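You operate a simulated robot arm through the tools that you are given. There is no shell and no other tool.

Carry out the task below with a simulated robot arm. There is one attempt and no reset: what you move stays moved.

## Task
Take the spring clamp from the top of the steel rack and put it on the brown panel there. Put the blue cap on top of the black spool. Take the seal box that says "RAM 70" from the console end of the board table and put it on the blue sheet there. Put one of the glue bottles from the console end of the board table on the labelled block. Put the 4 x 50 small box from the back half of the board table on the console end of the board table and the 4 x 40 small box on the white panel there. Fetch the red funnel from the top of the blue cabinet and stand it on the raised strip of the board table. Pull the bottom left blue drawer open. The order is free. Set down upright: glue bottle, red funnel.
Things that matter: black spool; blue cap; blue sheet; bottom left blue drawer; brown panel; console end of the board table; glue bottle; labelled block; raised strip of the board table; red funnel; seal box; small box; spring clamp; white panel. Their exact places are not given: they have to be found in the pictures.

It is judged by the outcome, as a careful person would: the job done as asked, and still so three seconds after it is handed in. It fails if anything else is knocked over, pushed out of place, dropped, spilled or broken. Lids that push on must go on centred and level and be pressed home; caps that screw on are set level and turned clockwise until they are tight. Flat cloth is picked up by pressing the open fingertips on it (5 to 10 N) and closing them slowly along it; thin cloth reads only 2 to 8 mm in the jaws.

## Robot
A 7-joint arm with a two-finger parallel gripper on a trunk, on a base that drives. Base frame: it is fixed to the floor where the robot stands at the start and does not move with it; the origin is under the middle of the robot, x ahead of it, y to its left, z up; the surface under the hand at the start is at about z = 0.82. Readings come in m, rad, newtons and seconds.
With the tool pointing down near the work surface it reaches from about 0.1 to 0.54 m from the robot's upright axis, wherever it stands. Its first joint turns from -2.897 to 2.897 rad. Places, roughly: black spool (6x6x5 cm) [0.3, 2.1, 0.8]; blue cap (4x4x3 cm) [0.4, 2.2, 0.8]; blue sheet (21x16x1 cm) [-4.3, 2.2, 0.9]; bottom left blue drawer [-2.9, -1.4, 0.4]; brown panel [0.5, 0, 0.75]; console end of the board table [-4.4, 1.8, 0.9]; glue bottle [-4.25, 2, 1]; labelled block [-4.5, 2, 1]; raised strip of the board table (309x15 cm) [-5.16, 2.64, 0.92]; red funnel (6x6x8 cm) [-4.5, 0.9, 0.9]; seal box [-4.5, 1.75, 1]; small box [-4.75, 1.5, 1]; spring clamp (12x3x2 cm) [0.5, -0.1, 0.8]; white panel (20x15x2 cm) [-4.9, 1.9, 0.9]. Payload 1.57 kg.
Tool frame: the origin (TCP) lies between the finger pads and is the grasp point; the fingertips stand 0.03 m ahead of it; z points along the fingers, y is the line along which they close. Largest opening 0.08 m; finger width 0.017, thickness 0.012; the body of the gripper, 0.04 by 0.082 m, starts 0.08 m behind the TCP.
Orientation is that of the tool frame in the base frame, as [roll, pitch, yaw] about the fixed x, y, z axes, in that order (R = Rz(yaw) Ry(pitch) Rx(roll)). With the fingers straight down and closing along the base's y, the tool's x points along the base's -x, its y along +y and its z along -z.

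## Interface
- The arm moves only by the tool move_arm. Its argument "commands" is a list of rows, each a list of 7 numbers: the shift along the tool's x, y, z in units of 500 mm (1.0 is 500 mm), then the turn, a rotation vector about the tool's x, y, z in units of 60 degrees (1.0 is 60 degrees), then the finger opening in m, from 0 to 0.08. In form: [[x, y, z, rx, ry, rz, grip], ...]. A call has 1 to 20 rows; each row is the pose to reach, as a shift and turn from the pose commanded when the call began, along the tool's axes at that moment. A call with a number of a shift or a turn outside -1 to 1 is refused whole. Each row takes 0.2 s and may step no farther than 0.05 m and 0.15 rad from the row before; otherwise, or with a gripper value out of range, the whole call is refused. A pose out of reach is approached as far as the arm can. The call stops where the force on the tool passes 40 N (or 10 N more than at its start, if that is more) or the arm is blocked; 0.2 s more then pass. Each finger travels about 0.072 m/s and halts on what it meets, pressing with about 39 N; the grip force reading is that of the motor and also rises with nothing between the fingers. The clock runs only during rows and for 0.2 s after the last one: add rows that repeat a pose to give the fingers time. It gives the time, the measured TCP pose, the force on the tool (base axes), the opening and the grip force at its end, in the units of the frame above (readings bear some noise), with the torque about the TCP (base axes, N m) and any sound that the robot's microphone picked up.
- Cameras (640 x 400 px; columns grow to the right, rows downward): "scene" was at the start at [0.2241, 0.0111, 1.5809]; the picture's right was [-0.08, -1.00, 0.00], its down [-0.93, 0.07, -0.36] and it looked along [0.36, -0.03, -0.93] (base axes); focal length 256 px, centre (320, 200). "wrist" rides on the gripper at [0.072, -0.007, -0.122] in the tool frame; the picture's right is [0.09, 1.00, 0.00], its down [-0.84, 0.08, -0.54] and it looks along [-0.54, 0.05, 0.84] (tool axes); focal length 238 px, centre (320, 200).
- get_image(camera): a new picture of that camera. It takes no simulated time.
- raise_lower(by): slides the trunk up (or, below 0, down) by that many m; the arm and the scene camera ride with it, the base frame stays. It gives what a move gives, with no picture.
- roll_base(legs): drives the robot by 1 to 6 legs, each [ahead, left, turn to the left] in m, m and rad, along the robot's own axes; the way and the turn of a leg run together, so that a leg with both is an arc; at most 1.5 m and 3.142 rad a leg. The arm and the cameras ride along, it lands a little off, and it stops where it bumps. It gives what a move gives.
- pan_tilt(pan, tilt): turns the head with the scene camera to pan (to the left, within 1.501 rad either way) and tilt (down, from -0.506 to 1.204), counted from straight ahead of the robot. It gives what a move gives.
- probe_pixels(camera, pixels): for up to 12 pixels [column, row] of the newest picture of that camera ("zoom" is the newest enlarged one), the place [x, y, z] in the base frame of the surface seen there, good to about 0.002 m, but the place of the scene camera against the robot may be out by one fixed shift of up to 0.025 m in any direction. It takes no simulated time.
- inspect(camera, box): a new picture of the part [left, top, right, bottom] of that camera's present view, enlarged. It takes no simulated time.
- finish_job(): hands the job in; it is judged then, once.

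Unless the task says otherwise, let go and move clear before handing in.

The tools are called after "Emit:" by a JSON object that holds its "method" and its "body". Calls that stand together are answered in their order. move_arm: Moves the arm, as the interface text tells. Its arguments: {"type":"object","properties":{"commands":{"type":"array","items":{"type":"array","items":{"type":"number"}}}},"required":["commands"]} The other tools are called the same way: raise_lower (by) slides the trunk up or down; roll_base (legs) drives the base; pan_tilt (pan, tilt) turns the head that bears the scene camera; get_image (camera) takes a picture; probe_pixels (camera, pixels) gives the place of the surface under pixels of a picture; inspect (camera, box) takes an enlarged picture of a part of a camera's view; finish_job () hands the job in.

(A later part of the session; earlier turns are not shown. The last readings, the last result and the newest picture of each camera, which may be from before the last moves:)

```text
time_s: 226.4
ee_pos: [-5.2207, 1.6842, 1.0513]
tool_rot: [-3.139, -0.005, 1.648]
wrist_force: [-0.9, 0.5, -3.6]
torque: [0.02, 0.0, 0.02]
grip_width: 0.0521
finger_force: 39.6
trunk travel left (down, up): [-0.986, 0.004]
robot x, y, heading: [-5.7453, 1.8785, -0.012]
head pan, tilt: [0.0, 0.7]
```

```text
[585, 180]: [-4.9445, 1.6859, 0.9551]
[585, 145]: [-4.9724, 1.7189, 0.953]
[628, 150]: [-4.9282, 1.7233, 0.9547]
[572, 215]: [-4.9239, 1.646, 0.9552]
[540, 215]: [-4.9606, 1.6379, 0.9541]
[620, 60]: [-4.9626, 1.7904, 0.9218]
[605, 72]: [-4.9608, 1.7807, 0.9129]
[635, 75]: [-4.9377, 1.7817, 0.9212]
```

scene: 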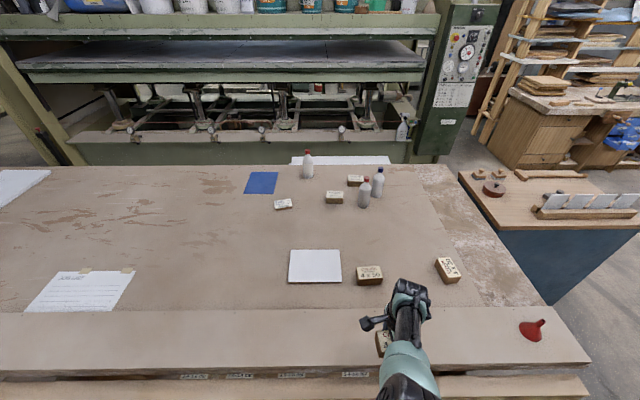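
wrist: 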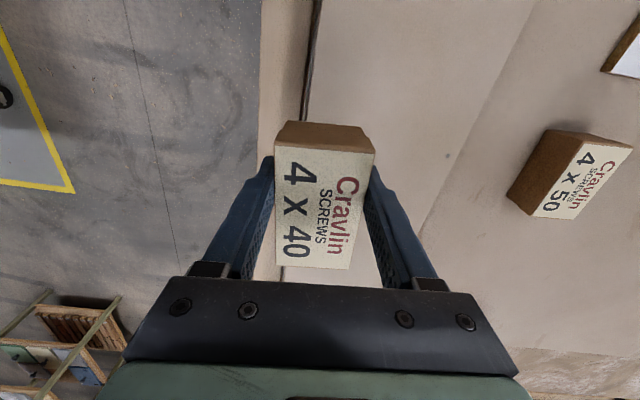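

The white panel's centre is about (-4.888,1.883), top z≈0.9215. I'll roll forward, swing the arm to straight ahead while raising it, then bring the trunk down.

Emit:
{"method": "roll_base", "body": {"legs": [[0.195, 0, 0.012]]}}

Emit:
{"method": "move_arm", "body": {"commands": [[0.044, 0.012, -0.03, 0, 0, 0, 0], [0.087, 0.024, -0.06, 0, 0, 0, 0], [0.13, 0.035, -0.09, 0, 0, 0, 0], [0.174, 0.047, -0.12, 0, 0, 0, 0], [0.218, 0.06, -0.15, 0, 0, 0, 0], [0.26, 0.07, -0.18, 0, 0, 0, 0], [0.305, 0.083, -0.21, 0, 0, 0, 0], [0.35, 0.095, -0.24, 0, 0, 0, 0], [0.392, 0.106, -0.26, 0, 0, 0, 0], [0.392, 0.106, -0.26, 0, 0, 0, 0]]}}

Emit:
{"method": "raise_lower", "body": {"by": -0.14}}

```text
time_s: 228.0
ee_pos: [-5.0242, 1.6894, 1.0517]
tool_rot: [-3.141, -0.005, 1.655]
wrist_force: [0.3, 0.5, -3.7]
torque: [0.04, 0.0, 0.02]
grip_width: 0.0516
finger_force: 38.8
trunk travel left (down, up): [-0.986, 0.004]
robot x, y, heading: [-5.55, 1.8683, -0.001]
head pan, tilt: [0.0, 0.7]
```

```text
time_s: 230.2
ee_pos: [-4.9883, 1.8886, 1.1809]
tool_rot: [-3.138, -0.005, 1.657]
wrist_force: [0.0, 1.1, -3.3]
torque: [0.08, 0.0, 0.02]
grip_width: 0.0517
finger_force: 39.0
trunk travel left (down, up): [-0.986, 0.004]
robot x, y, heading: [-5.5531, 1.8718, 0.002]
head pan, tilt: [0.0, 0.7]
```

```text
time_s: 231.9
ee_pos: [-4.9887, 1.8883, 1.042]
tool_rot: [-3.139, -0.005, 1.655]
wrist_force: [0.0, 0.9, -4.1]
torque: [0.02, -0.04, -0.01]
grip_width: 0.0517
finger_force: 39.1
trunk travel left (down, up): [-0.846, 0.144]
robot x, y, heading: [-5.5486, 1.8681, -0.004]
head pan, tilt: [0.0, 0.7]
```

Emit:
{"method": "move_arm", "body": {"commands": [[0, 0.046, 0, 0, 0, 0, 0], [0, 0.092, 0, 0, 0, 0, 0], [0, 0.138, 0, 0, 0, 0, 0], [0, 0.184, 0, 0, 0, 0, 0], [0, 0.184, 0, 0, 0, 0, 0]]}}

Emit:
{"method": "get_image", "body": {"camera": "wrist"}}

Emit:
{"method": "get_image", "body": {"camera": "scene"}}

```text
time_s: 233.1
ee_pos: [-4.9233, 1.8928, 1.0453]
tool_rot: [3.141, -0.003, 1.656]
wrist_force: [0.4, -0.8, -3.7]
torque: [0.05, -0.01, 0.0]
grip_width: 0.0518
finger_force: 39.0
out of reach, approached as far as the arm can: row 3, 4, 5
trunk travel left (down, up): [-0.846, 0.144]
robot x, y, heading: [-5.5515, 1.8747, 0.004]
head pan, tilt: [0.0, 0.7]
```

```text
taken
```

wrist: 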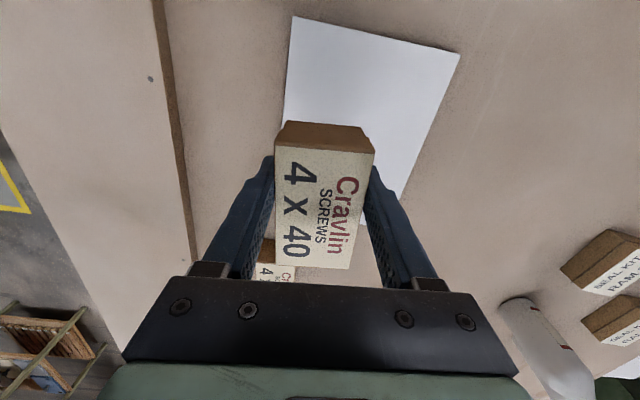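

```text
taken
```

scene: 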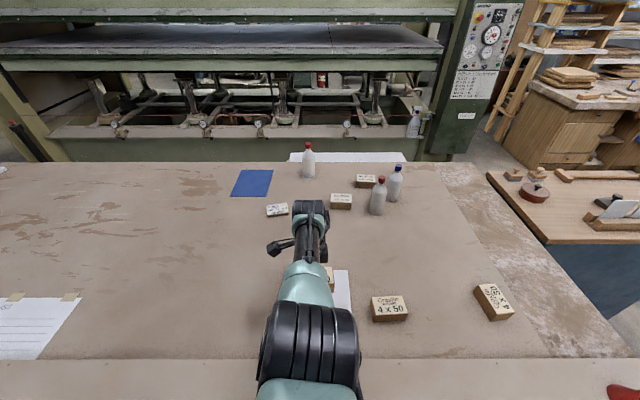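

The reach is now 0.63 m. I'll roll 2.2 cm closer to put the box well inside the panel, then lower with the trunk.

Emit:
{"method": "roll_base", "body": {"legs": [[0.022, 0, 0]]}}

Emit:
{"method": "raise_lower", "body": {"by": -0.07}}

Emit:
{"method": "get_image", "body": {"camera": "wrist"}}

```text
time_s: 233.9
ee_pos: [-4.9022, 1.8933, 1.0465]
tool_rot: [3.14, -0.006, 1.656]
wrist_force: [-0.6, -0.9, -4.2]
torque: [0.08, 0.0, 0.03]
grip_width: 0.052
finger_force: 38.6
trunk travel left (down, up): [-0.846, 0.144]
robot x, y, heading: [-5.5324, 1.8698, -0.003]
head pan, tilt: [0.0, 0.7]
```

```text
time_s: 234.9
ee_pos: [-4.9004, 1.893, 0.9754]
tool_rot: [-3.142, -0.005, 1.658]
wrist_force: [0.0, 0.1, -3.3]
torque: [0.09, -0.01, 0.01]
grip_width: 0.0522
finger_force: 38.8
trunk travel left (down, up): [-0.776, 0.214]
robot x, y, heading: [-5.5279, 1.8674, -0.002]
head pan, tilt: [0.0, 0.7]
```

```text
taken
```

wrist: 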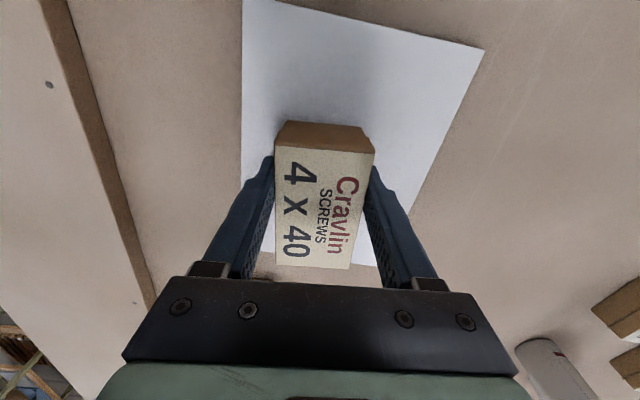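

Emit:
{"method": "raise_lower", "body": {"by": -0.0145}}

```text
time_s: 235.6
ee_pos: [-4.9003, 1.8935, 0.9604]
tool_rot: [-3.139, -0.005, 1.656]
wrist_force: [0.5, 0.1, -4.5]
torque: [0.03, 0.03, 0.03]
grip_width: 0.0522
finger_force: 39.4
trunk travel left (down, up): [-0.761, 0.229]
robot x, y, heading: [-5.529, 1.8721, 0.001]
head pan, tilt: [0.0, 0.7]
```

Emit:
{"method": "raise_lower", "body": {"by": -0.002}}

```text
time_s: 236.1
ee_pos: [-4.9012, 1.8938, 0.9593]
tool_rot: [-3.141, -0.004, 1.656]
wrist_force: [-0.5, 0.9, -0.9]
torque: [-0.09, -0.05, 0.02]
grip_width: 0.0516
finger_force: 39.0
trunk travel left (down, up): [-0.759, 0.231]
robot x, y, heading: [-5.5269, 1.874, -0.001]
head pan, tilt: [0.0, 0.7]
```

The table now carries the box (load dropped to 0.9 N). I'll open and raise the trunk.

Emit:
{"method": "move_arm", "body": {"commands": [[0, 0, 0, 0, 0, 0, 0.055], [0, 0, 0, 0, 0, 0, 0.065], [0, 0, 0, 0, 0, 0, 0.08], [0, 0, 0, 0, 0, 0, 0.08], [0, 0, 0, 0, 0, 0, 0.08]]}}

Emit:
{"method": "raise_lower", "body": {"by": 0.1}}

Emit:
{"method": "get_image", "body": {"camera": "wrist"}}

```text
time_s: 237.3
ee_pos: [-4.9015, 1.8935, 0.9588]
tool_rot: [-3.14, -0.004, 1.655]
wrist_force: [0.3, -0.3, 0.3]
torque: [0.0, 0.03, 0.0]
grip_width: 0.0801
finger_force: 0.1
trunk travel left (down, up): [-0.759, 0.231]
robot x, y, heading: [-5.5299, 1.8726, 0.002]
head pan, tilt: [0.0, 0.7]
```

```text
time_s: 238.6
ee_pos: [-4.9012, 1.8934, 1.058]
tool_rot: [-3.141, -0.004, 1.655]
wrist_force: [0.0, 0.4, -0.4]
torque: [0.0, -0.03, 0.04]
grip_width: 0.08
finger_force: 0.0
trunk travel left (down, up): [-0.859, 0.131]
robot x, y, heading: [-5.531, 1.8722, -0.003]
head pan, tilt: [0.0, 0.7]
```

```text
taken
```

wrist: 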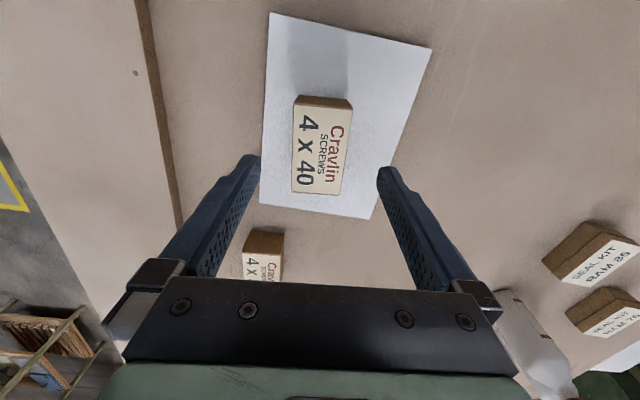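

"4 x 40" now rests on the white panel. Next is "4 x 50", centred at (-4.946,1.682) with its short side along x. I'll move over it at this height.

Emit:
{"method": "move_arm", "body": {"commands": [[-0.06, -0.018, 0, 0, 0, -0.01, 0.08], [-0.12, -0.036, 0, 0, 0, -0.02, 0.08], [-0.18, -0.054, 0, 0, 0, -0.03, 0.08], [-0.24, -0.072, 0, 0, 0, -0.037, 0.08], [-0.3, -0.09, 0, 0, 0, -0.037, 0.08], [-0.36, -0.108, 0, 0, 0, -0.037, 0.08], [-0.414, -0.125, 0, 0, 0, -0.037, 0.08], [-0.414, -0.125, 0, 0, 0, -0.037, 0.08]]}}

Emit:
{"method": "get_image", "body": {"camera": "wrist"}}

```text
time_s: 240.4
ee_pos: [-4.9458, 1.6817, 1.0569]
tool_rot: [-3.141, -0.003, 1.698]
wrist_force: [-0.4, -0.6, 0.9]
torque: [-0.02, -0.02, 0.01]
grip_width: 0.0801
finger_force: 0.0
trunk travel left (down, up): [-0.859, 0.131]
robot x, y, heading: [-5.5249, 1.8699, -0.001]
head pan, tilt: [0.0, 0.7]
```

```text
taken
```

wrist: 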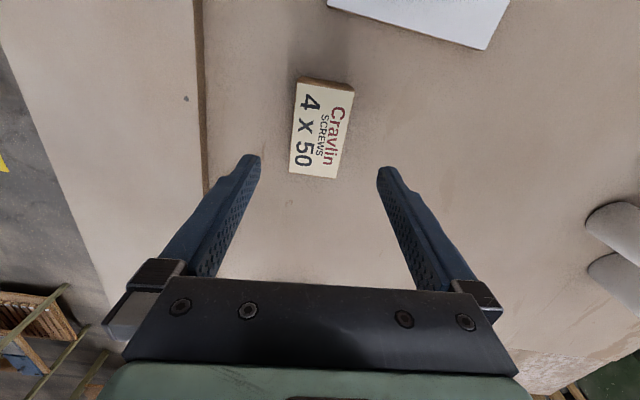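

Emit:
{"method": "probe_pixels", "body": {"camera": "wrist", "pixels": [[301, 86], [351, 94], [336, 175], [292, 170], [322, 130], [325, 88], [314, 172]]}}

```text
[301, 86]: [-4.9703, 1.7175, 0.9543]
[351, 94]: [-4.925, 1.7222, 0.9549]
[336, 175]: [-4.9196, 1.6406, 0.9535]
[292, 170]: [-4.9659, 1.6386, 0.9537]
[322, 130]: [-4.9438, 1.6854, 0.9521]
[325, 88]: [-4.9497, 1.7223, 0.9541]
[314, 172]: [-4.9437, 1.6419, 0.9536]
```

Emit:
{"method": "move_arm", "body": {"commands": [[0, 0, 0, 0, 0, 0.03, 0.08], [0, 0, 0, 0, 0, 0.055, 0.08], [0, 0, 0, 0, 0, 0.055, 0.08]]}}

Emit:
{"method": "raise_lower", "body": {"by": -0.111}}

Emit:
{"method": "move_arm", "body": {"commands": [[0, 0, 0, 0, 0, 0, 0.065], [0, 0, 0, 0, 0, 0, 0.05], [0, 0, 0, 0, 0, 0, 0.03], [0, 0, 0, 0, 0, 0, 0.0], [0, 0, 0, 0, 0, 0, 0.0], [0, 0, 0, 0, 0, 0, 0.0]]}}

Emit:
{"method": "raise_lower", "body": {"by": 0.14}}

Emit:
{"method": "get_image", "body": {"camera": "wrist"}}

```text
time_s: 241.2
ee_pos: [-4.9451, 1.6805, 1.0567]
tool_rot: [-3.139, -0.007, 1.637]
wrist_force: [-0.2, -0.5, -0.1]
torque: [-0.03, 0.02, -0.03]
grip_width: 0.0798
finger_force: 0.1
trunk travel left (down, up): [-0.859, 0.131]
robot x, y, heading: [-5.5308, 1.8716, -0.001]
head pan, tilt: [0.0, 0.7]
```

```text
time_s: 242.6
ee_pos: [-4.9443, 1.6807, 0.9469]
tool_rot: [-3.14, -0.007, 1.638]
wrist_force: [-0.1, -0.2, -0.4]
torque: [-0.01, 0.0, -0.01]
grip_width: 0.0805
finger_force: 0.0
trunk travel left (down, up): [-0.748, 0.242]
robot x, y, heading: [-5.528, 1.8701, -0.005]
head pan, tilt: [0.0, 0.7]
```

```text
time_s: 244.0
ee_pos: [-4.9463, 1.6811, 0.9478]
tool_rot: [-3.139, -0.005, 1.637]
wrist_force: [-1.4, 0.6, -0.1]
torque: [0.03, 0.04, 0.01]
grip_width: 0.0519
finger_force: 39.1
trunk travel left (down, up): [-0.748, 0.242]
robot x, y, heading: [-5.5319, 1.8706, -0.002]
head pan, tilt: [0.0, 0.7]
```

```text
time_s: 245.7
ee_pos: [-4.9464, 1.6807, 1.086]
tool_rot: [-3.138, -0.005, 1.636]
wrist_force: [-0.1, 0.7, -4.5]
torque: [0.01, 0.02, 0.01]
grip_width: 0.0515
finger_force: 39.2
trunk travel left (down, up): [-0.888, 0.102]
robot x, y, heading: [-5.5291, 1.8713, -0.002]
head pan, tilt: [0.0, 0.7]
```

```text
taken
```

wrist: 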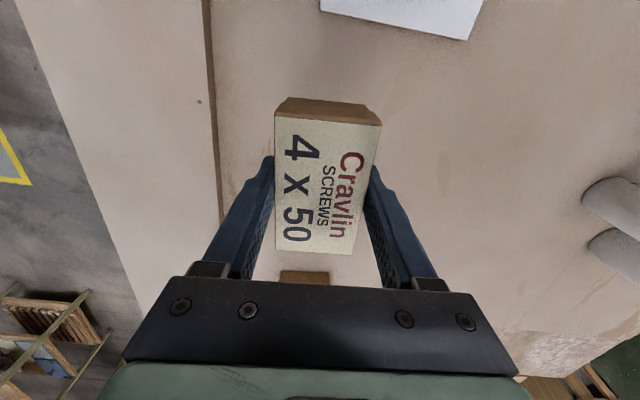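

"4 x 50" is held (4.5 N). I'll raise it, back away to the west, and drive round the south of the cabinet to the table's east side.

Emit:
{"method": "raise_lower", "body": {"by": 0.1}}

Emit:
{"method": "roll_base", "body": {"legs": [[-0.46, 0, 0], [0, -1.0, 0], [0, -1.0, 0]]}}

Emit:
{"method": "get_image", "body": {"camera": "scene"}}

```text
time_s: 247.0
ee_pos: [-4.9447, 1.6808, 1.1867]
tool_rot: [-3.138, -0.008, 1.638]
wrist_force: [0.2, 0.7, -4.0]
torque: [0.0, 0.01, 0.02]
grip_width: 0.0517
finger_force: 39.2
trunk travel left (down, up): [-0.988, 0.002]
robot x, y, heading: [-5.5287, 1.8712, -0.004]
head pan, tilt: [0.0, 0.7]
```

```text
time_s: 259.4
ee_pos: [-5.3992, -0.3249, 1.1865]
tool_rot: [-3.14, -0.005, 1.644]
wrist_force: [1.1, 0.2, -3.0]
torque: [0.02, 0.06, -0.02]
grip_width: 0.0519
finger_force: 39.4
trunk travel left (down, up): [-0.988, 0.002]
robot x, y, heading: [-5.9859, -0.1382, 0.003]
head pan, tilt: [0.0, 0.7]
```

```text
taken
```

scene: 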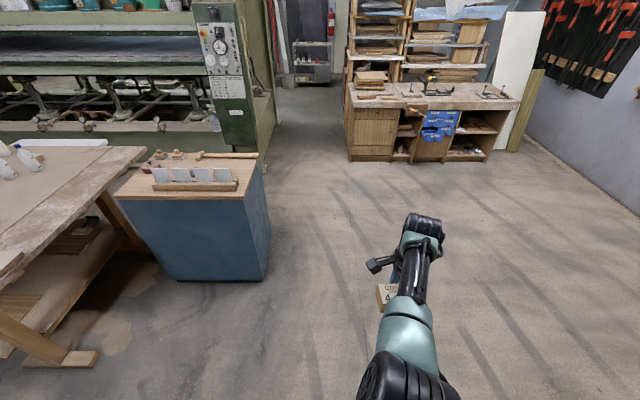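

Emit:
{"method": "roll_base", "body": {"legs": [[1.15, 0, 0], [1.15, 0, 0], [0, 0, 1.57]]}}

Emit:
{"method": "pan_tilt", "body": {"pan": 0.0, "tilt": 0.75}}

Emit:
{"method": "get_image", "body": {"camera": "scene"}}

```text
time_s: 274.5
ee_pos: [-3.5001, 0.4465, 1.187]
tool_rot: [-3.138, -0.006, -3.071]
wrist_force: [0.5, -0.1, -3.6]
torque: [0.03, 0.01, -0.03]
grip_width: 0.0516
finger_force: 39.3
trunk travel left (down, up): [-0.988, 0.002]
robot x, y, heading: [-3.6868, -0.1397, 1.569]
head pan, tilt: [0.0, 0.7]
```

```text
time_s: 275.2
ee_pos: [-3.4996, 0.4456, 1.1856]
tool_rot: [-3.139, -0.005, -3.07]
wrist_force: [0.7, 0.5, -3.7]
torque: [0.0, -0.02, 0.04]
grip_width: 0.0518
finger_force: 39.1
trunk travel left (down, up): [-0.988, 0.002]
robot x, y, heading: [-3.6871, -0.1381, 1.574]
head pan, tilt: [0.0, 0.75]
```

```text
taken
```

scene: 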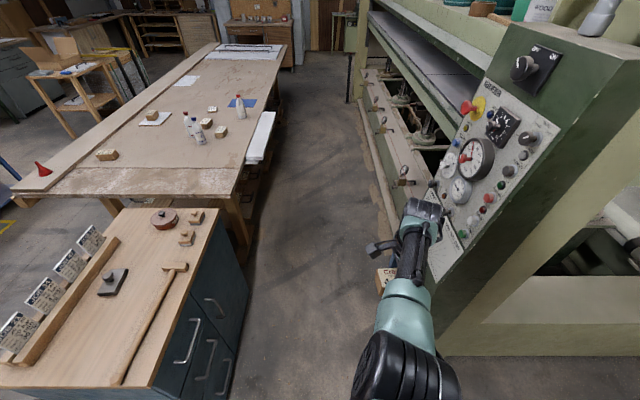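

Emit:
{"method": "probe_pixels", "body": {"camera": "scene", "pixels": [[440, 270], [435, 350], [410, 190], [400, 240], [275, 112], [263, 158], [250, 160], [240, 270], [275, 175], [385, 215], [245, 155], [232, 375]]}}

Emit:
{"method": "inspect", "body": {"camera": "scene", "box": [130, 60, 330, 220]}}

```text
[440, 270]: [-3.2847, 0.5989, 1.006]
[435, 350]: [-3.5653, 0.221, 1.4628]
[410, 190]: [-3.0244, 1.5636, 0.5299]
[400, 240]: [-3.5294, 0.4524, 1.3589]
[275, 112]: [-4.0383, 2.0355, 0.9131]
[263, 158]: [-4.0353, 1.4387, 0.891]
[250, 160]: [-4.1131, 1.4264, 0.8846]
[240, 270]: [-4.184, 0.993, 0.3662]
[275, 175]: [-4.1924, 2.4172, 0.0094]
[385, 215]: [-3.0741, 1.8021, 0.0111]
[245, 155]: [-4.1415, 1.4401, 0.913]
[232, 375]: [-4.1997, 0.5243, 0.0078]
```

```text
2.50 times, centred on (230, 140) of scene
```

zoom: 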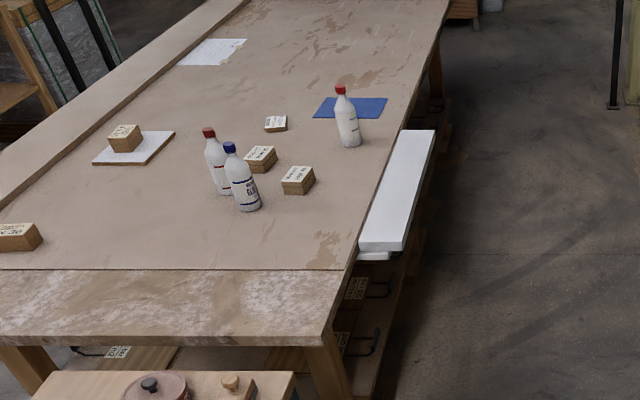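

The corridor is clear: the white side plank reaches x≈-4.035 and the console edge is at x≈-3.285. I'll drive north to y≈1.33 and turn to face the table.

Emit:
{"method": "roll_base", "body": {"legs": [[0.74, 0.02, 0], [0.73, 0, 0], [0, 0, 1.57]]}}

Emit:
{"method": "get_image", "body": {"camera": "scene"}}

Emit:
{"method": "get_image", "body": {"camera": "wrist"}}

```text
time_s: 286.6
ee_pos: [-4.2999, 1.5218, 1.1863]
tool_rot: [-3.139, -0.004, -1.502]
wrist_force: [0.7, -0.1, -3.4]
torque: [-0.04, 0.0, -0.01]
grip_width: 0.0517
finger_force: 38.9
trunk travel left (down, up): [-0.988, 0.002]
robot x, y, heading: [-3.717, 1.3326, 3.143]
head pan, tilt: [0.0, 0.75]
```

```text
taken
```

scene: 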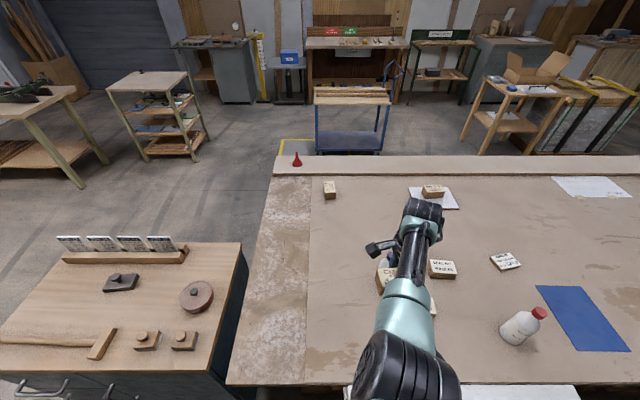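

```text
taken
```

wrist: 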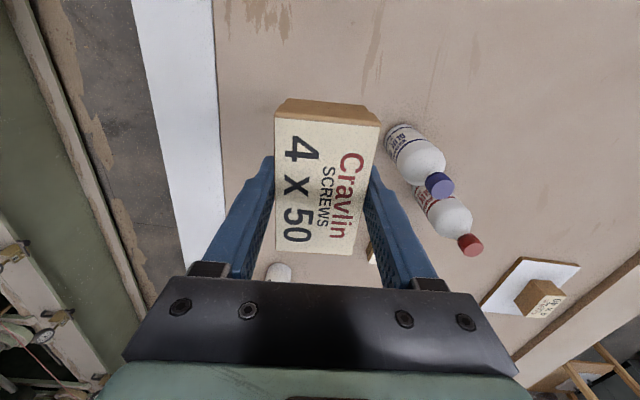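

Emit:
{"method": "probe_pixels", "body": {"camera": "wrist", "pixels": [[300, 60], [250, 80], [250, 120], [240, 150], [410, 145], [440, 185], [470, 245], [280, 272], [372, 255], [170, 100]]}}

Emit:
{"method": "roll_base", "body": {"legs": [[-0.03, 0, 0]]}}

Emit:
{"method": "raise_lower", "body": {"by": -0.18}}

Emit:
{"method": "get_image", "body": {"camera": "wrist"}}

```text
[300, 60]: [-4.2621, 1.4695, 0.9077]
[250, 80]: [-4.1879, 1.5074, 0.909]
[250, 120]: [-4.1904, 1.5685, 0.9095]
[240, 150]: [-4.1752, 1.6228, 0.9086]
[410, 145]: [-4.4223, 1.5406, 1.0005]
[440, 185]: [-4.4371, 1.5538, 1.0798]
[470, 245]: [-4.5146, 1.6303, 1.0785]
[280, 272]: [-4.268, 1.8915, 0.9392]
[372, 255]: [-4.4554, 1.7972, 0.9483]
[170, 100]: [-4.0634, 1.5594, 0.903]
```

```text
time_s: 287.4
ee_pos: [-4.2748, 1.523, 1.1837]
tool_rot: [-3.136, -0.005, -1.503]
wrist_force: [-0.3, 0.7, -4.7]
torque: [-0.03, -0.04, 0.02]
grip_width: 0.0521
finger_force: 39.0
trunk travel left (down, up): [-0.988, 0.002]
robot x, y, heading: [-3.6855, 1.333, 3.145]
head pan, tilt: [0.0, 0.75]
```

```text
time_s: 289.4
ee_pos: [-4.2703, 1.5216, 1.0067]
tool_rot: [-3.139, -0.006, -1.502]
wrist_force: [0.3, -0.2, -3.5]
torque: [0.0, 0.03, -0.01]
grip_width: 0.0518
finger_force: 39.1
trunk travel left (down, up): [-0.808, 0.182]
robot x, y, heading: [-3.6847, 1.3334, 3.138]
head pan, tilt: [0.0, 0.75]
```

```text
taken
```

wrist: 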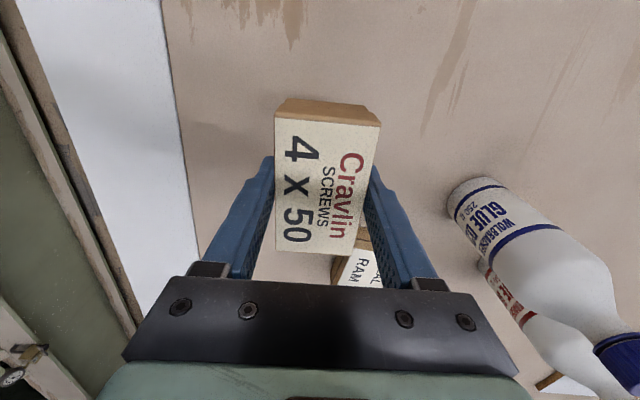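

The spot is clear; the "RAM" box is 8 cm beyond it at (350,265). I'll lower the box to the table.

Emit:
{"method": "raise_lower", "body": {"by": -0.055}}

Emit:
{"method": "raise_lower", "body": {"by": -0.0025}}

```text
time_s: 290.4
ee_pos: [-4.272, 1.5223, 0.9505]
tool_rot: [-3.138, -0.005, -1.503]
wrist_force: [-0.8, -0.6, -3.6]
torque: [0.03, 0.01, 0.0]
grip_width: 0.0518
finger_force: 39.2
trunk travel left (down, up): [-0.753, 0.237]
robot x, y, heading: [-3.69, 1.3341, 3.141]
head pan, tilt: [0.0, 0.75]
```

```text
time_s: 290.9
ee_pos: [-4.2703, 1.5224, 0.9491]
tool_rot: [-3.138, -0.005, -1.499]
wrist_force: [0.5, -0.4, -3.0]
torque: [0.01, -0.01, -0.02]
grip_width: 0.0517
finger_force: 39.0
trunk travel left (down, up): [-0.751, 0.239]
robot x, y, heading: [-3.6845, 1.3323, 3.141]
head pan, tilt: [0.0, 0.75]
```

Emit:
{"method": "raise_lower", "body": {"by": -0.002}}

```text
time_s: 291.4
ee_pos: [-4.2704, 1.522, 0.9469]
tool_rot: [-3.14, -0.005, -1.502]
wrist_force: [0.9, 0.3, -1.9]
torque: [0.04, 0.04, -0.03]
grip_width: 0.0516
finger_force: 39.5
trunk travel left (down, up): [-0.749, 0.241]
robot x, y, heading: [-3.6859, 1.3366, 3.139]
head pan, tilt: [0.0, 0.75]
```

The table is starting to take the load. I'll open and rise.

Emit:
{"method": "move_arm", "body": {"commands": [[0, 0, 0, 0, 0, 0, 0.055], [0, 0, 0, 0, 0, 0, 0.065], [0, 0, 0, 0, 0, 0, 0.078], [0, 0, 0, 0, 0, 0, 0.078], [0, 0, 0, 0, 0, 0, 0.078]]}}

Emit:
{"method": "raise_lower", "body": {"by": 0.17}}

Emit:
{"method": "get_image", "body": {"camera": "wrist"}}

Emit:
{"method": "pan_tilt", "body": {"pan": -0.6, "tilt": 0.85}}

Emit:
{"method": "get_image", "body": {"camera": "scene"}}

```text
time_s: 292.6
ee_pos: [-4.2691, 1.5223, 0.9468]
tool_rot: [-3.138, -0.005, -1.503]
wrist_force: [0.4, 0.0, -0.4]
torque: [0.04, -0.03, 0.01]
grip_width: 0.0778
finger_force: 0.0
trunk travel left (down, up): [-0.749, 0.241]
robot x, y, heading: [-3.6866, 1.3355, 3.139]
head pan, tilt: [0.0, 0.75]
```

```text
time_s: 294.5
ee_pos: [-4.2703, 1.5227, 1.1171]
tool_rot: [-3.139, -0.005, -1.503]
wrist_force: [0.2, 0.2, -1.0]
torque: [0.02, -0.03, -0.02]
grip_width: 0.078
finger_force: 0.0
trunk travel left (down, up): [-0.919, 0.071]
robot x, y, heading: [-3.6874, 1.3351, 3.143]
head pan, tilt: [0.0, 0.75]
```

```text
taken
```

wrist: 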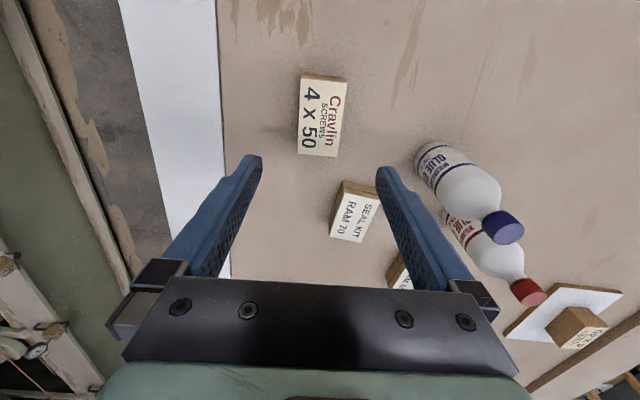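

```text
time_s: 295.5
ee_pos: [-4.2708, 1.5217, 1.1165]
tool_rot: [-3.14, -0.005, -1.502]
wrist_force: [-0.2, -0.1, 0.8]
torque: [-0.01, -0.03, -0.01]
grip_width: 0.078
finger_force: 0.0
trunk travel left (down, up): [-0.919, 0.071]
robot x, y, heading: [-3.6842, 1.3343, 3.147]
head pan, tilt: [-0.6, 0.85]
```

```text
taken
```

scene: 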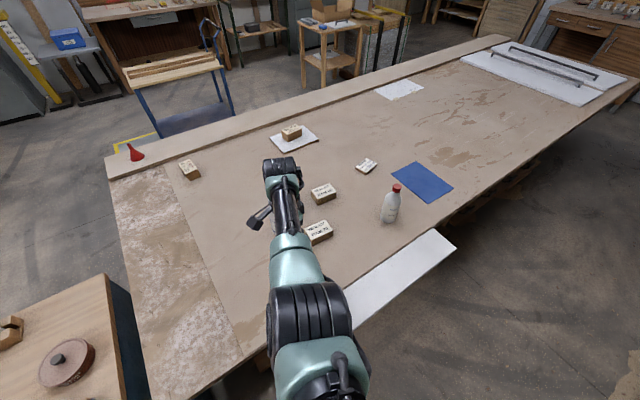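

"4 x 50" is set down at the console end. Now I'll probe the "RAM 70" box at wrist (352,215) and the blue sheet.

Emit:
{"method": "probe_pixels", "body": {"camera": "wrist", "pixels": [[343, 194], [379, 202], [368, 240], [331, 235], [355, 217], [346, 184], [400, 280]]}}

Emit:
{"method": "probe_pixels", "body": {"camera": "scene", "pixels": [[392, 178], [415, 165], [453, 187], [427, 202], [422, 183], [366, 165], [391, 215], [396, 187], [400, 270], [318, 232], [455, 245]]}}

Emit:
{"method": "inspect", "body": {"camera": "scene", "box": [290, 140, 470, 260]}}

```text
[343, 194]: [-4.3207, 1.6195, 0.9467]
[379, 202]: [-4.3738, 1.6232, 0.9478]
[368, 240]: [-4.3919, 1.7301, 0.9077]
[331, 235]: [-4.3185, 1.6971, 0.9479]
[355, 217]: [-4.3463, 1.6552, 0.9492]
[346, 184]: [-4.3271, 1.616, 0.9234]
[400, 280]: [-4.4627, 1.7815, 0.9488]
```

```text
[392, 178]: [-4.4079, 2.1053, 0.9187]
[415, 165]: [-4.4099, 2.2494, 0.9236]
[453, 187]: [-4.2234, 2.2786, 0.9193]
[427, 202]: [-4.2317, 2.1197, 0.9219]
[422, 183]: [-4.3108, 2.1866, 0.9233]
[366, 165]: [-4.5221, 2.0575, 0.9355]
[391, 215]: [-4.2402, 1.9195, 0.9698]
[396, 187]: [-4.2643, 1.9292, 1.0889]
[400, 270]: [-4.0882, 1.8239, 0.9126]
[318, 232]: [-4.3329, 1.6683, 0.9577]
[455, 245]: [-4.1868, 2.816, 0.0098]
```

```text
3.33 times, centred on (380, 200) of scene
```

zoom: 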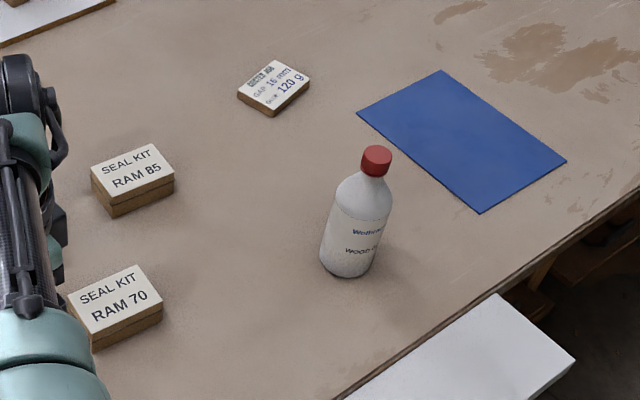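

The block's label reads "GLUE 120 g", so it's confirmed. The RAM 70 box centre is (-4.347,1.66), top z≈0.948. I'll raise the hand and shift the base so the hand comes over it.

Emit:
{"method": "raise_lower", "body": {"by": 0.07}}

Emit:
{"method": "roll_base", "body": {"legs": [[0.077, -0.138, 0]]}}

Emit:
{"method": "move_arm", "body": {"commands": [[0, 0, 0, 0, 0, 0.06, 0.08], [0, 0, 0, 0, 0, 0.117, 0.08], [0, 0, 0, 0, 0, 0.117, 0.08]]}}

Emit:
{"method": "get_image", "body": {"camera": "wrist"}}

```text
time_s: 296.6
ee_pos: [-4.268, 1.5231, 1.187]
tool_rot: [-3.138, -0.003, -1.502]
wrist_force: [0.7, -1.0, -0.5]
torque: [-0.01, 0.0, 0.0]
grip_width: 0.0781
finger_force: 0.2
trunk travel left (down, up): [-0.989, 0.001]
robot x, y, heading: [-3.6875, 1.3347, 3.143]
head pan, tilt: [-0.6, 0.85]
```

```text
time_s: 298.0
ee_pos: [-4.346, 1.6578, 1.1873]
tool_rot: [-3.14, -0.005, -1.499]
wrist_force: [0.6, -0.1, 0.6]
torque: [0.02, -0.01, -0.03]
grip_width: 0.0779
finger_force: 0.1
trunk travel left (down, up): [-0.989, 0.001]
robot x, y, heading: [-3.7613, 1.4702, 3.141]
head pan, tilt: [-0.6, 0.85]
```

```text
time_s: 298.8
ee_pos: [-4.3477, 1.659, 1.1869]
tool_rot: [-3.137, -0.006, -1.626]
wrist_force: [-1.4, 0.4, -0.3]
torque: [-0.02, 0.0, 0.0]
grip_width: 0.0801
finger_force: 0.1
trunk travel left (down, up): [-0.989, 0.001]
robot x, y, heading: [-3.7637, 1.4701, 3.137]
head pan, tilt: [-0.6, 0.85]
```

```text
taken
```

wrist: 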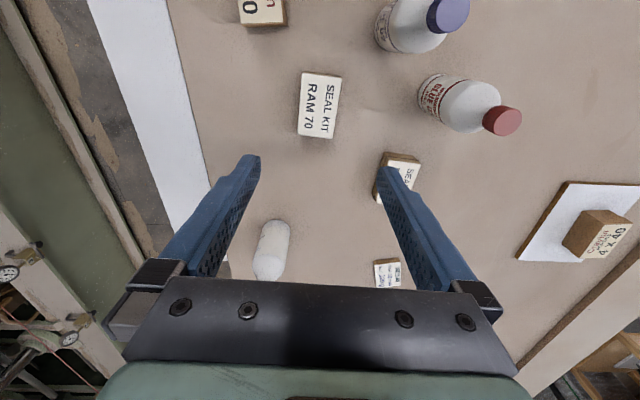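

Emit:
{"method": "probe_pixels", "body": {"camera": "wrist", "pixels": [[303, 75], [340, 79], [333, 136], [299, 132], [319, 106], [381, 195], [420, 60], [450, 110], [272, 250]]}}

```text
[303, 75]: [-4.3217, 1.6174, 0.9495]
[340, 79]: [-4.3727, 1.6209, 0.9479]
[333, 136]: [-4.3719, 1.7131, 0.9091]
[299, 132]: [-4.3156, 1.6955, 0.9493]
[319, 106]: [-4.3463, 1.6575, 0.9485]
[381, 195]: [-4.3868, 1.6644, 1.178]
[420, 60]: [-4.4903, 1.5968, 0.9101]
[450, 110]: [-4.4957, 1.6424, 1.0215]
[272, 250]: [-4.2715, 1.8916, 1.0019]
```

The alignment is good, with the box centred at (-4.3455,1.658). I'll descend with the trunk to z≈0.944 and grip.

Emit:
{"method": "raise_lower", "body": {"by": -0.18}}

Emit:
{"method": "get_image", "body": {"camera": "wrist"}}

```text
time_s: 300.8
ee_pos: [-4.3462, 1.6594, 1.0077]
tool_rot: [-3.138, -0.005, -1.625]
wrist_force: [-0.4, -0.3, 0.3]
torque: [0.01, -0.02, -0.02]
grip_width: 0.0799
finger_force: 0.0
trunk travel left (down, up): [-0.809, 0.181]
robot x, y, heading: [-3.7627, 1.4695, 3.142]
head pan, tilt: [-0.6, 0.85]
```

```text
taken
```

wrist: 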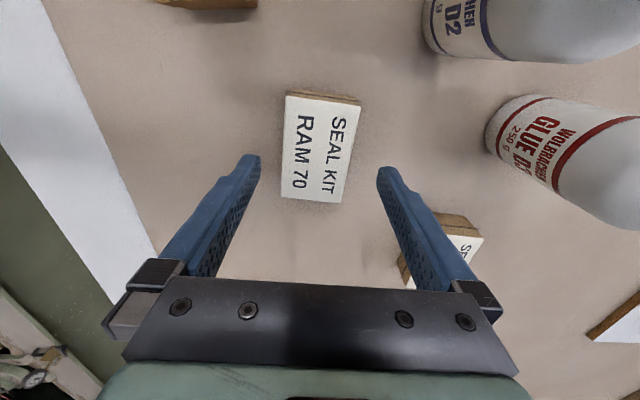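

Emit:
{"method": "raise_lower", "body": {"by": -0.064}}

Emit:
{"method": "move_arm", "body": {"commands": [[0, 0, 0, 0, 0, 0, 0.065], [0, 0, 0, 0, 0, 0, 0.055], [0, 0, 0, 0, 0, 0, 0.04], [0, 0, 0, 0, 0, 0, 0.0], [0, 0, 0, 0, 0, 0, 0.0], [0, 0, 0, 0, 0, 0, 0.0]]}}

Emit:
{"method": "raise_lower", "body": {"by": 0.1}}

Emit:
{"method": "get_image", "body": {"camera": "wrist"}}

```text
time_s: 301.9
ee_pos: [-4.3472, 1.6592, 0.9429]
tool_rot: [-3.139, -0.007, -1.624]
wrist_force: [0.0, 0.2, -0.9]
torque: [-0.01, -0.01, 0.02]
grip_width: 0.0797
finger_force: 0.1
trunk travel left (down, up): [-0.745, 0.245]
robot x, y, heading: [-3.766, 1.4709, 3.138]
head pan, tilt: [-0.6, 0.85]
```

```text
time_s: 303.3
ee_pos: [-4.3464, 1.659, 0.9443]
tool_rot: [-3.136, -0.004, -1.625]
wrist_force: [-0.1, 0.5, 0.3]
torque: [-0.05, 0.02, -0.02]
grip_width: 0.0541
finger_force: 39.0
trunk travel left (down, up): [-0.745, 0.245]
robot x, y, heading: [-3.7607, 1.4694, 3.14]
head pan, tilt: [-0.6, 0.85]
```

```text
time_s: 304.6
ee_pos: [-4.3465, 1.6592, 1.044]
tool_rot: [-3.137, -0.004, -1.622]
wrist_force: [0.1, 0.3, 0.4]
torque: [-0.02, -0.01, -0.01]
grip_width: 0.0544
finger_force: 38.8
trunk travel left (down, up): [-0.845, 0.145]
robot x, y, heading: [-3.7623, 1.4726, 3.143]
head pan, tilt: [-0.6, 0.85]
```

```text
taken
```

wrist: 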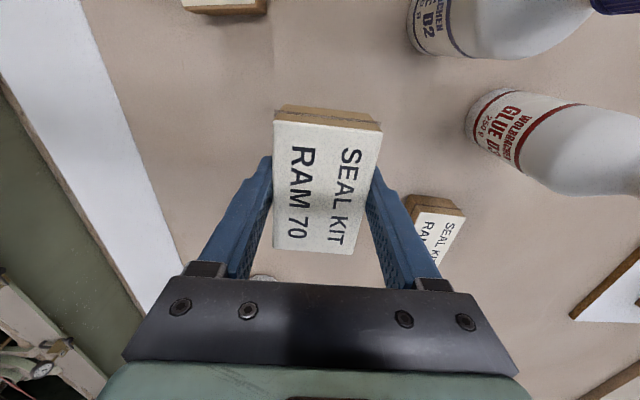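

"RAM 70" is held. I'll raise it above bottle height and slide the base north so the box comes over the blue sheet, about (-4.33,2.18).

Emit:
{"method": "raise_lower", "body": {"by": 0.143}}

Emit:
{"method": "roll_base", "body": {"legs": [[-0.016, -0.52, 0]]}}

Emit:
{"method": "get_image", "body": {"camera": "wrist"}}

```text
time_s: 306.3
ee_pos: [-4.3466, 1.6595, 1.1861]
tool_rot: [-3.139, -0.006, -1.625]
wrist_force: [1.0, 0.2, -0.6]
torque: [0.0, 0.0, 0.04]
grip_width: 0.0545
finger_force: 38.9
trunk travel left (down, up): [-0.988, 0.002]
robot x, y, heading: [-3.7649, 1.4738, 3.144]
head pan, tilt: [-0.6, 0.85]
```

```text
time_s: 309.3
ee_pos: [-4.3332, 2.173, 1.1859]
tool_rot: [-3.139, -0.004, -1.62]
wrist_force: [0.3, 0.2, -1.0]
torque: [-0.02, 0.0, -0.01]
grip_width: 0.0546
finger_force: 39.1
trunk travel left (down, up): [-0.988, 0.002]
robot x, y, heading: [-3.7468, 1.9869, -3.136]
head pan, tilt: [-0.6, 0.85]
```

```text
taken
```

wrist: 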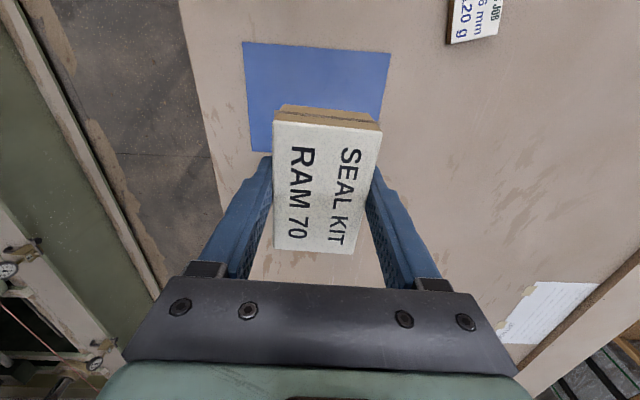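

Emit:
{"method": "probe_pixels", "body": {"camera": "wrist", "pixels": [[244, 44], [388, 54], [254, 150], [379, 110], [320, 80], [230, 120], [480, 18], [455, 30]]}}

```text
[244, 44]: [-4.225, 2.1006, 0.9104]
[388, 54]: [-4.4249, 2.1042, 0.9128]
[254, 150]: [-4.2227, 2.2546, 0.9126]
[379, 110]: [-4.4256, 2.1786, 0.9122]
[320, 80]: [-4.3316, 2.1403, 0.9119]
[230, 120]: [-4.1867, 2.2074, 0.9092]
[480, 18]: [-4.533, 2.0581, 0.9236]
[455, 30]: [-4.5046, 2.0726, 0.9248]
```

The sheet is x -4.43..-4.22, y 2.10..2.26, z≈0.912, and the box is right over its middle. I'll lower with the trunk.

Emit:
{"method": "raise_lower", "body": {"by": -0.233}}

Emit:
{"method": "raise_lower", "body": {"by": -0.0045}}

Emit:
{"method": "get_image", "body": {"camera": "wrist"}}

```text
time_s: 311.8
ee_pos: [-4.333, 2.1727, 0.9529]
tool_rot: [-3.137, -0.007, -1.618]
wrist_force: [-0.1, 0.5, -0.5]
torque: [0.04, -0.02, 0.0]
grip_width: 0.0546
finger_force: 38.8
trunk travel left (down, up): [-0.755, 0.235]
robot x, y, heading: [-3.7478, 1.9866, -3.133]
head pan, tilt: [-0.6, 0.85]
```

```text
time_s: 312.3
ee_pos: [-4.3326, 2.1735, 0.9488]
tool_rot: [-3.138, -0.004, -1.618]
wrist_force: [0.2, -1.3, -1.3]
torque: [-0.03, -0.03, -0.01]
grip_width: 0.0542
finger_force: 39.2
trunk travel left (down, up): [-0.75, 0.24]
robot x, y, heading: [-3.7477, 1.9892, -3.137]
head pan, tilt: [-0.6, 0.85]
```

```text
taken
```

wrist: 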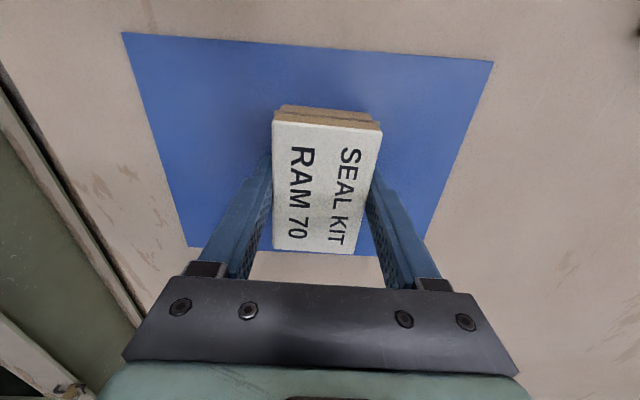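

Emit:
{"method": "raise_lower", "body": {"by": -0.002}}

Emit:
{"method": "move_arm", "body": {"commands": [[0, 0, 0, 0, 0, 0, 0.058], [0, 0, 0, 0, 0, 0, 0.068], [0, 0, 0, 0, 0, 0, 0.08], [0, 0, 0, 0, 0, 0, 0.08], [0, 0, 0, 0, 0, 0, 0.08]]}}

Emit:
{"method": "raise_lower", "body": {"by": 0.2}}

Emit:
{"method": "get_image", "body": {"camera": "wrist"}}

Emit:
{"method": "pan_tilt", "body": {"pan": 0.0, "tilt": 0.95}}

Emit:
{"method": "get_image", "body": {"camera": "scene"}}

```text
time_s: 312.8
ee_pos: [-4.334, 2.1731, 0.9454]
tool_rot: [-3.139, -0.005, -1.617]
wrist_force: [0.2, 0.2, -0.9]
torque: [0.0, 0.01, 0.0]
grip_width: 0.0543
finger_force: 39.0
trunk travel left (down, up): [-0.748, 0.242]
robot x, y, heading: [-3.7513, 1.9895, -3.138]
head pan, tilt: [-0.6, 0.85]
```

```text
time_s: 314.0
ee_pos: [-4.3329, 2.1733, 0.9471]
tool_rot: [-3.139, -0.007, -1.62]
wrist_force: [-0.6, -0.2, -0.8]
torque: [0.01, -0.04, -0.01]
grip_width: 0.0799
finger_force: 0.0
trunk travel left (down, up): [-0.748, 0.242]
robot x, y, heading: [-3.749, 1.984, -3.138]
head pan, tilt: [-0.6, 0.85]
```

```text
time_s: 316.2
ee_pos: [-4.3319, 2.1727, 1.1473]
tool_rot: [-3.137, -0.006, -1.619]
wrist_force: [-0.1, -0.1, 0.8]
torque: [0.01, -0.01, 0.02]
grip_width: 0.0804
finger_force: 0.0
trunk travel left (down, up): [-0.948, 0.042]
robot x, y, heading: [-3.7472, 1.987, -3.134]
head pan, tilt: [-0.6, 0.85]
```

```text
taken
```

wrist: 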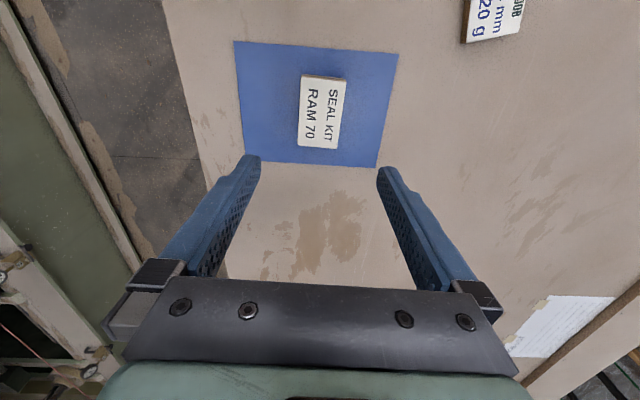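

```text
time_s: 317.2
ee_pos: [-4.3329, 2.1727, 1.1467]
tool_rot: [-3.137, -0.006, -1.618]
wrist_force: [0.3, 0.4, -0.6]
torque: [-0.04, 0.0, -0.02]
grip_width: 0.0796
finger_force: 0.0
trunk travel left (down, up): [-0.948, 0.042]
robot x, y, heading: [-3.7494, 1.9882, -3.133]
head pan, tilt: [0.0, 0.949]
```

```text
taken
```

scene: 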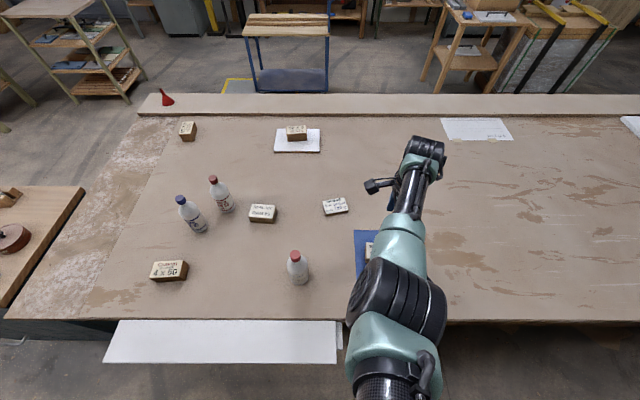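

RAM 70 rests on the blue sheet. For the glue bottle I'll turn the wrist back to its natural direction, closing along y, so I can lean the hand outward for reach.

Emit:
{"method": "move_arm", "body": {"commands": [[0, 0, 0, 0, 0, -0.11, 0.08], [0, 0, 0, 0, 0, -0.22, 0.08], [0, 0, 0, 0, 0, -0.33, 0.08], [0, 0, 0, 0, 0, -0.44, 0.08], [0, 0, 0, 0, 0, -0.55, 0.08], [0, 0, 0, 0, 0, -0.66, 0.08], [0, 0, 0, 0, 0, -0.77, 0.08], [0, 0, 0, 0, 0, -0.77, 0.08]]}}

Emit:
{"method": "move_arm", "body": {"commands": [[0, 0, 0, 0, 0, -0.11, 0.08], [0, 0, 0, 0, 0, -0.22, 0.08], [0, 0, 0, 0, 0, -0.33, 0.08], [0, 0, 0, 0, 0, -0.44, 0.08], [0, 0, 0, 0, 0, -0.55, 0.08], [0, 0, 0, 0, 0, -0.66, 0.08], [0, 0, 0, 0, 0, -0.775, 0.08], [0, 0, 0, 0, 0, -0.775, 0.08]]}}

Emit:
{"method": "get_image", "body": {"camera": "wrist"}}

```text
time_s: 319.0
ee_pos: [-4.333, 2.1736, 1.1467]
tool_rot: [3.138, -0.005, -0.809]
wrist_force: [0.3, -1.5, 0.2]
torque: [-0.02, -0.01, -0.03]
grip_width: 0.0798
finger_force: 0.1
trunk travel left (down, up): [-0.948, 0.042]
robot x, y, heading: [-3.7484, 1.9884, -3.132]
head pan, tilt: [0.0, 0.949]
```

```text
time_s: 320.8
ee_pos: [-4.3323, 2.1739, 1.1463]
tool_rot: [3.136, -0.004, 0.002]
wrist_force: [0.6, 0.8, 0.1]
torque: [0.0, 0.01, -0.02]
grip_width: 0.08
finger_force: 0.0
trunk travel left (down, up): [-0.948, 0.042]
robot x, y, heading: [-3.7495, 1.9881, -3.135]
head pan, tilt: [0.0, 0.949]
```

```text
taken
```

wrist: 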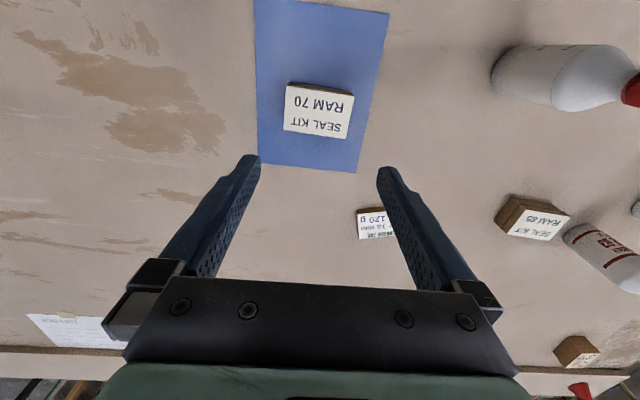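

Emit:
{"method": "inspect", "body": {"camera": "wrist", "box": [340, 190, 420, 250]}}

Emit:
{"method": "probe_pixels", "body": {"camera": "wrist", "pixels": [[357, 214], [388, 211], [394, 235], [360, 239], [376, 224], [357, 210], [505, 75], [540, 48], [540, 105], [600, 55], [600, 108], [630, 90]]}}

```text
6.67 times, centred on (380, 220) of wrist
```

zoom: 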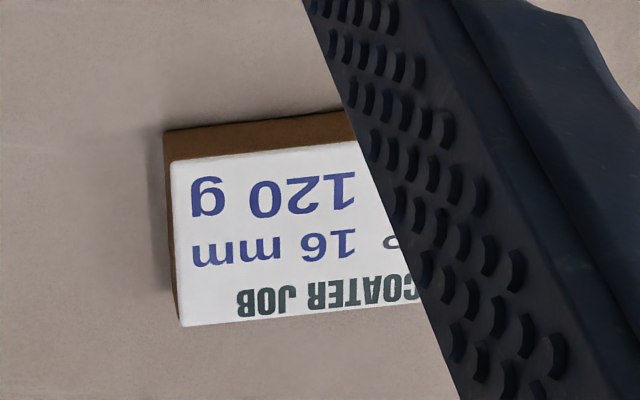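

```text
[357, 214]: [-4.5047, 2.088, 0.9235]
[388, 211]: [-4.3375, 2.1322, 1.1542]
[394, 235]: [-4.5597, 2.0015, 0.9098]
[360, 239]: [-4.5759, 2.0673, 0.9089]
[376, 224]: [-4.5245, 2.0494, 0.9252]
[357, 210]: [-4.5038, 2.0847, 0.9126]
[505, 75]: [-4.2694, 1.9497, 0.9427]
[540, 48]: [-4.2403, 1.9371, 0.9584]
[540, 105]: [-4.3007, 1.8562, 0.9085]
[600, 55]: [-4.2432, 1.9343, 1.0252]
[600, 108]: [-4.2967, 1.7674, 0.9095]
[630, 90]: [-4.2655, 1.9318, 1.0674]
```

Emit:
{"method": "move_arm", "body": {"commands": [[0, 0.05, 0, 0, 0, 0, 0.08], [0, 0.1, 0, 0, 0, 0, 0.08], [0, 0.15, 0, 0, 0, 0, 0.08], [0, 0.2, 0, 0, 0, 0, 0.08], [0, 0.25, 0, 0, 0, 0, 0.08], [0, 0.3, 0, 0, 0, 0, 0.08], [0, 0.34, 0, 0, 0, 0, 0.08], [0, 0.372, 0, 0, 0, 0, 0.08], [0, 0.372, 0, 0, 0, 0, 0.08]]}}

Emit:
{"method": "get_image", "body": {"camera": "wrist"}}

```text
time_s: 322.8
ee_pos: [-4.3326, 1.9864, 1.1478]
tool_rot: [3.137, -0.003, 0.0]
wrist_force: [0.2, 0.2, 0.0]
torque: [0.01, 0.03, 0.01]
grip_width: 0.08
finger_force: 0.0
trunk travel left (down, up): [-0.948, 0.042]
robot x, y, heading: [-3.75, 1.9878, -3.137]
head pan, tilt: [0.0, 0.949]
```

```text
taken
```

wrist: 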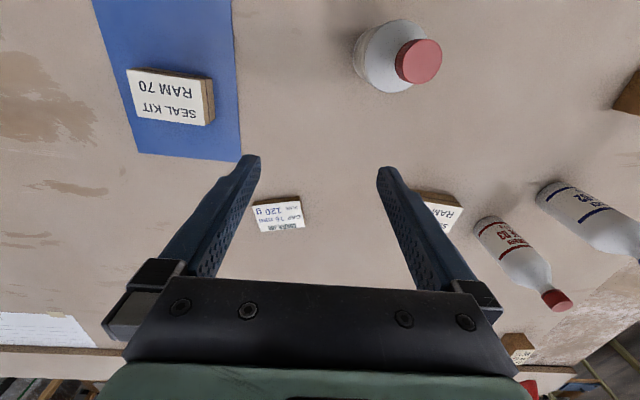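

Emit:
{"method": "inspect", "body": {"camera": "wrist", "box": [330, 5, 460, 105]}}

Emit:
{"method": "probe_pixels", "body": {"camera": "wrist", "pixels": [[254, 207], [300, 202], [305, 226], [259, 231], [279, 216], [418, 60], [400, 60], [438, 60], [418, 42], [418, 80], [385, 50], [356, 55]]}}

```text
4.00 times, centred on (395, 55) of wrist
```

zoom: 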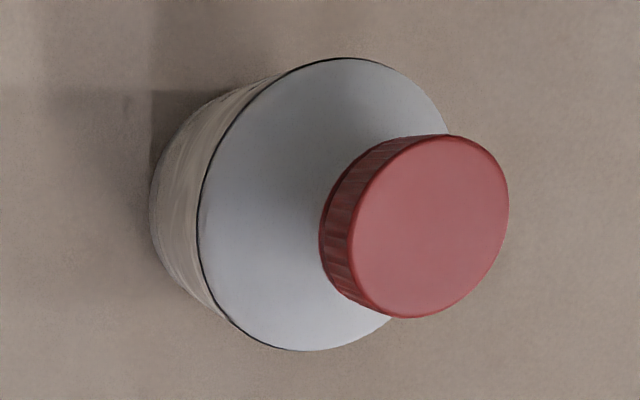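

```text
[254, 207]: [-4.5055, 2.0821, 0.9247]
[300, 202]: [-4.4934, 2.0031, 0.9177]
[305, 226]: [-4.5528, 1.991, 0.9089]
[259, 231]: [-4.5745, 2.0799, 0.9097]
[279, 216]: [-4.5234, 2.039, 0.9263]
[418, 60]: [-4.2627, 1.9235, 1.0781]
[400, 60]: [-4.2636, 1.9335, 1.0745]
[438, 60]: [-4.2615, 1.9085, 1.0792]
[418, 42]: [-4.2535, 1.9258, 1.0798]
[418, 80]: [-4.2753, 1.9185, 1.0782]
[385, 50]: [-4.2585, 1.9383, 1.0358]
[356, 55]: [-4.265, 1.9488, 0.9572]
```

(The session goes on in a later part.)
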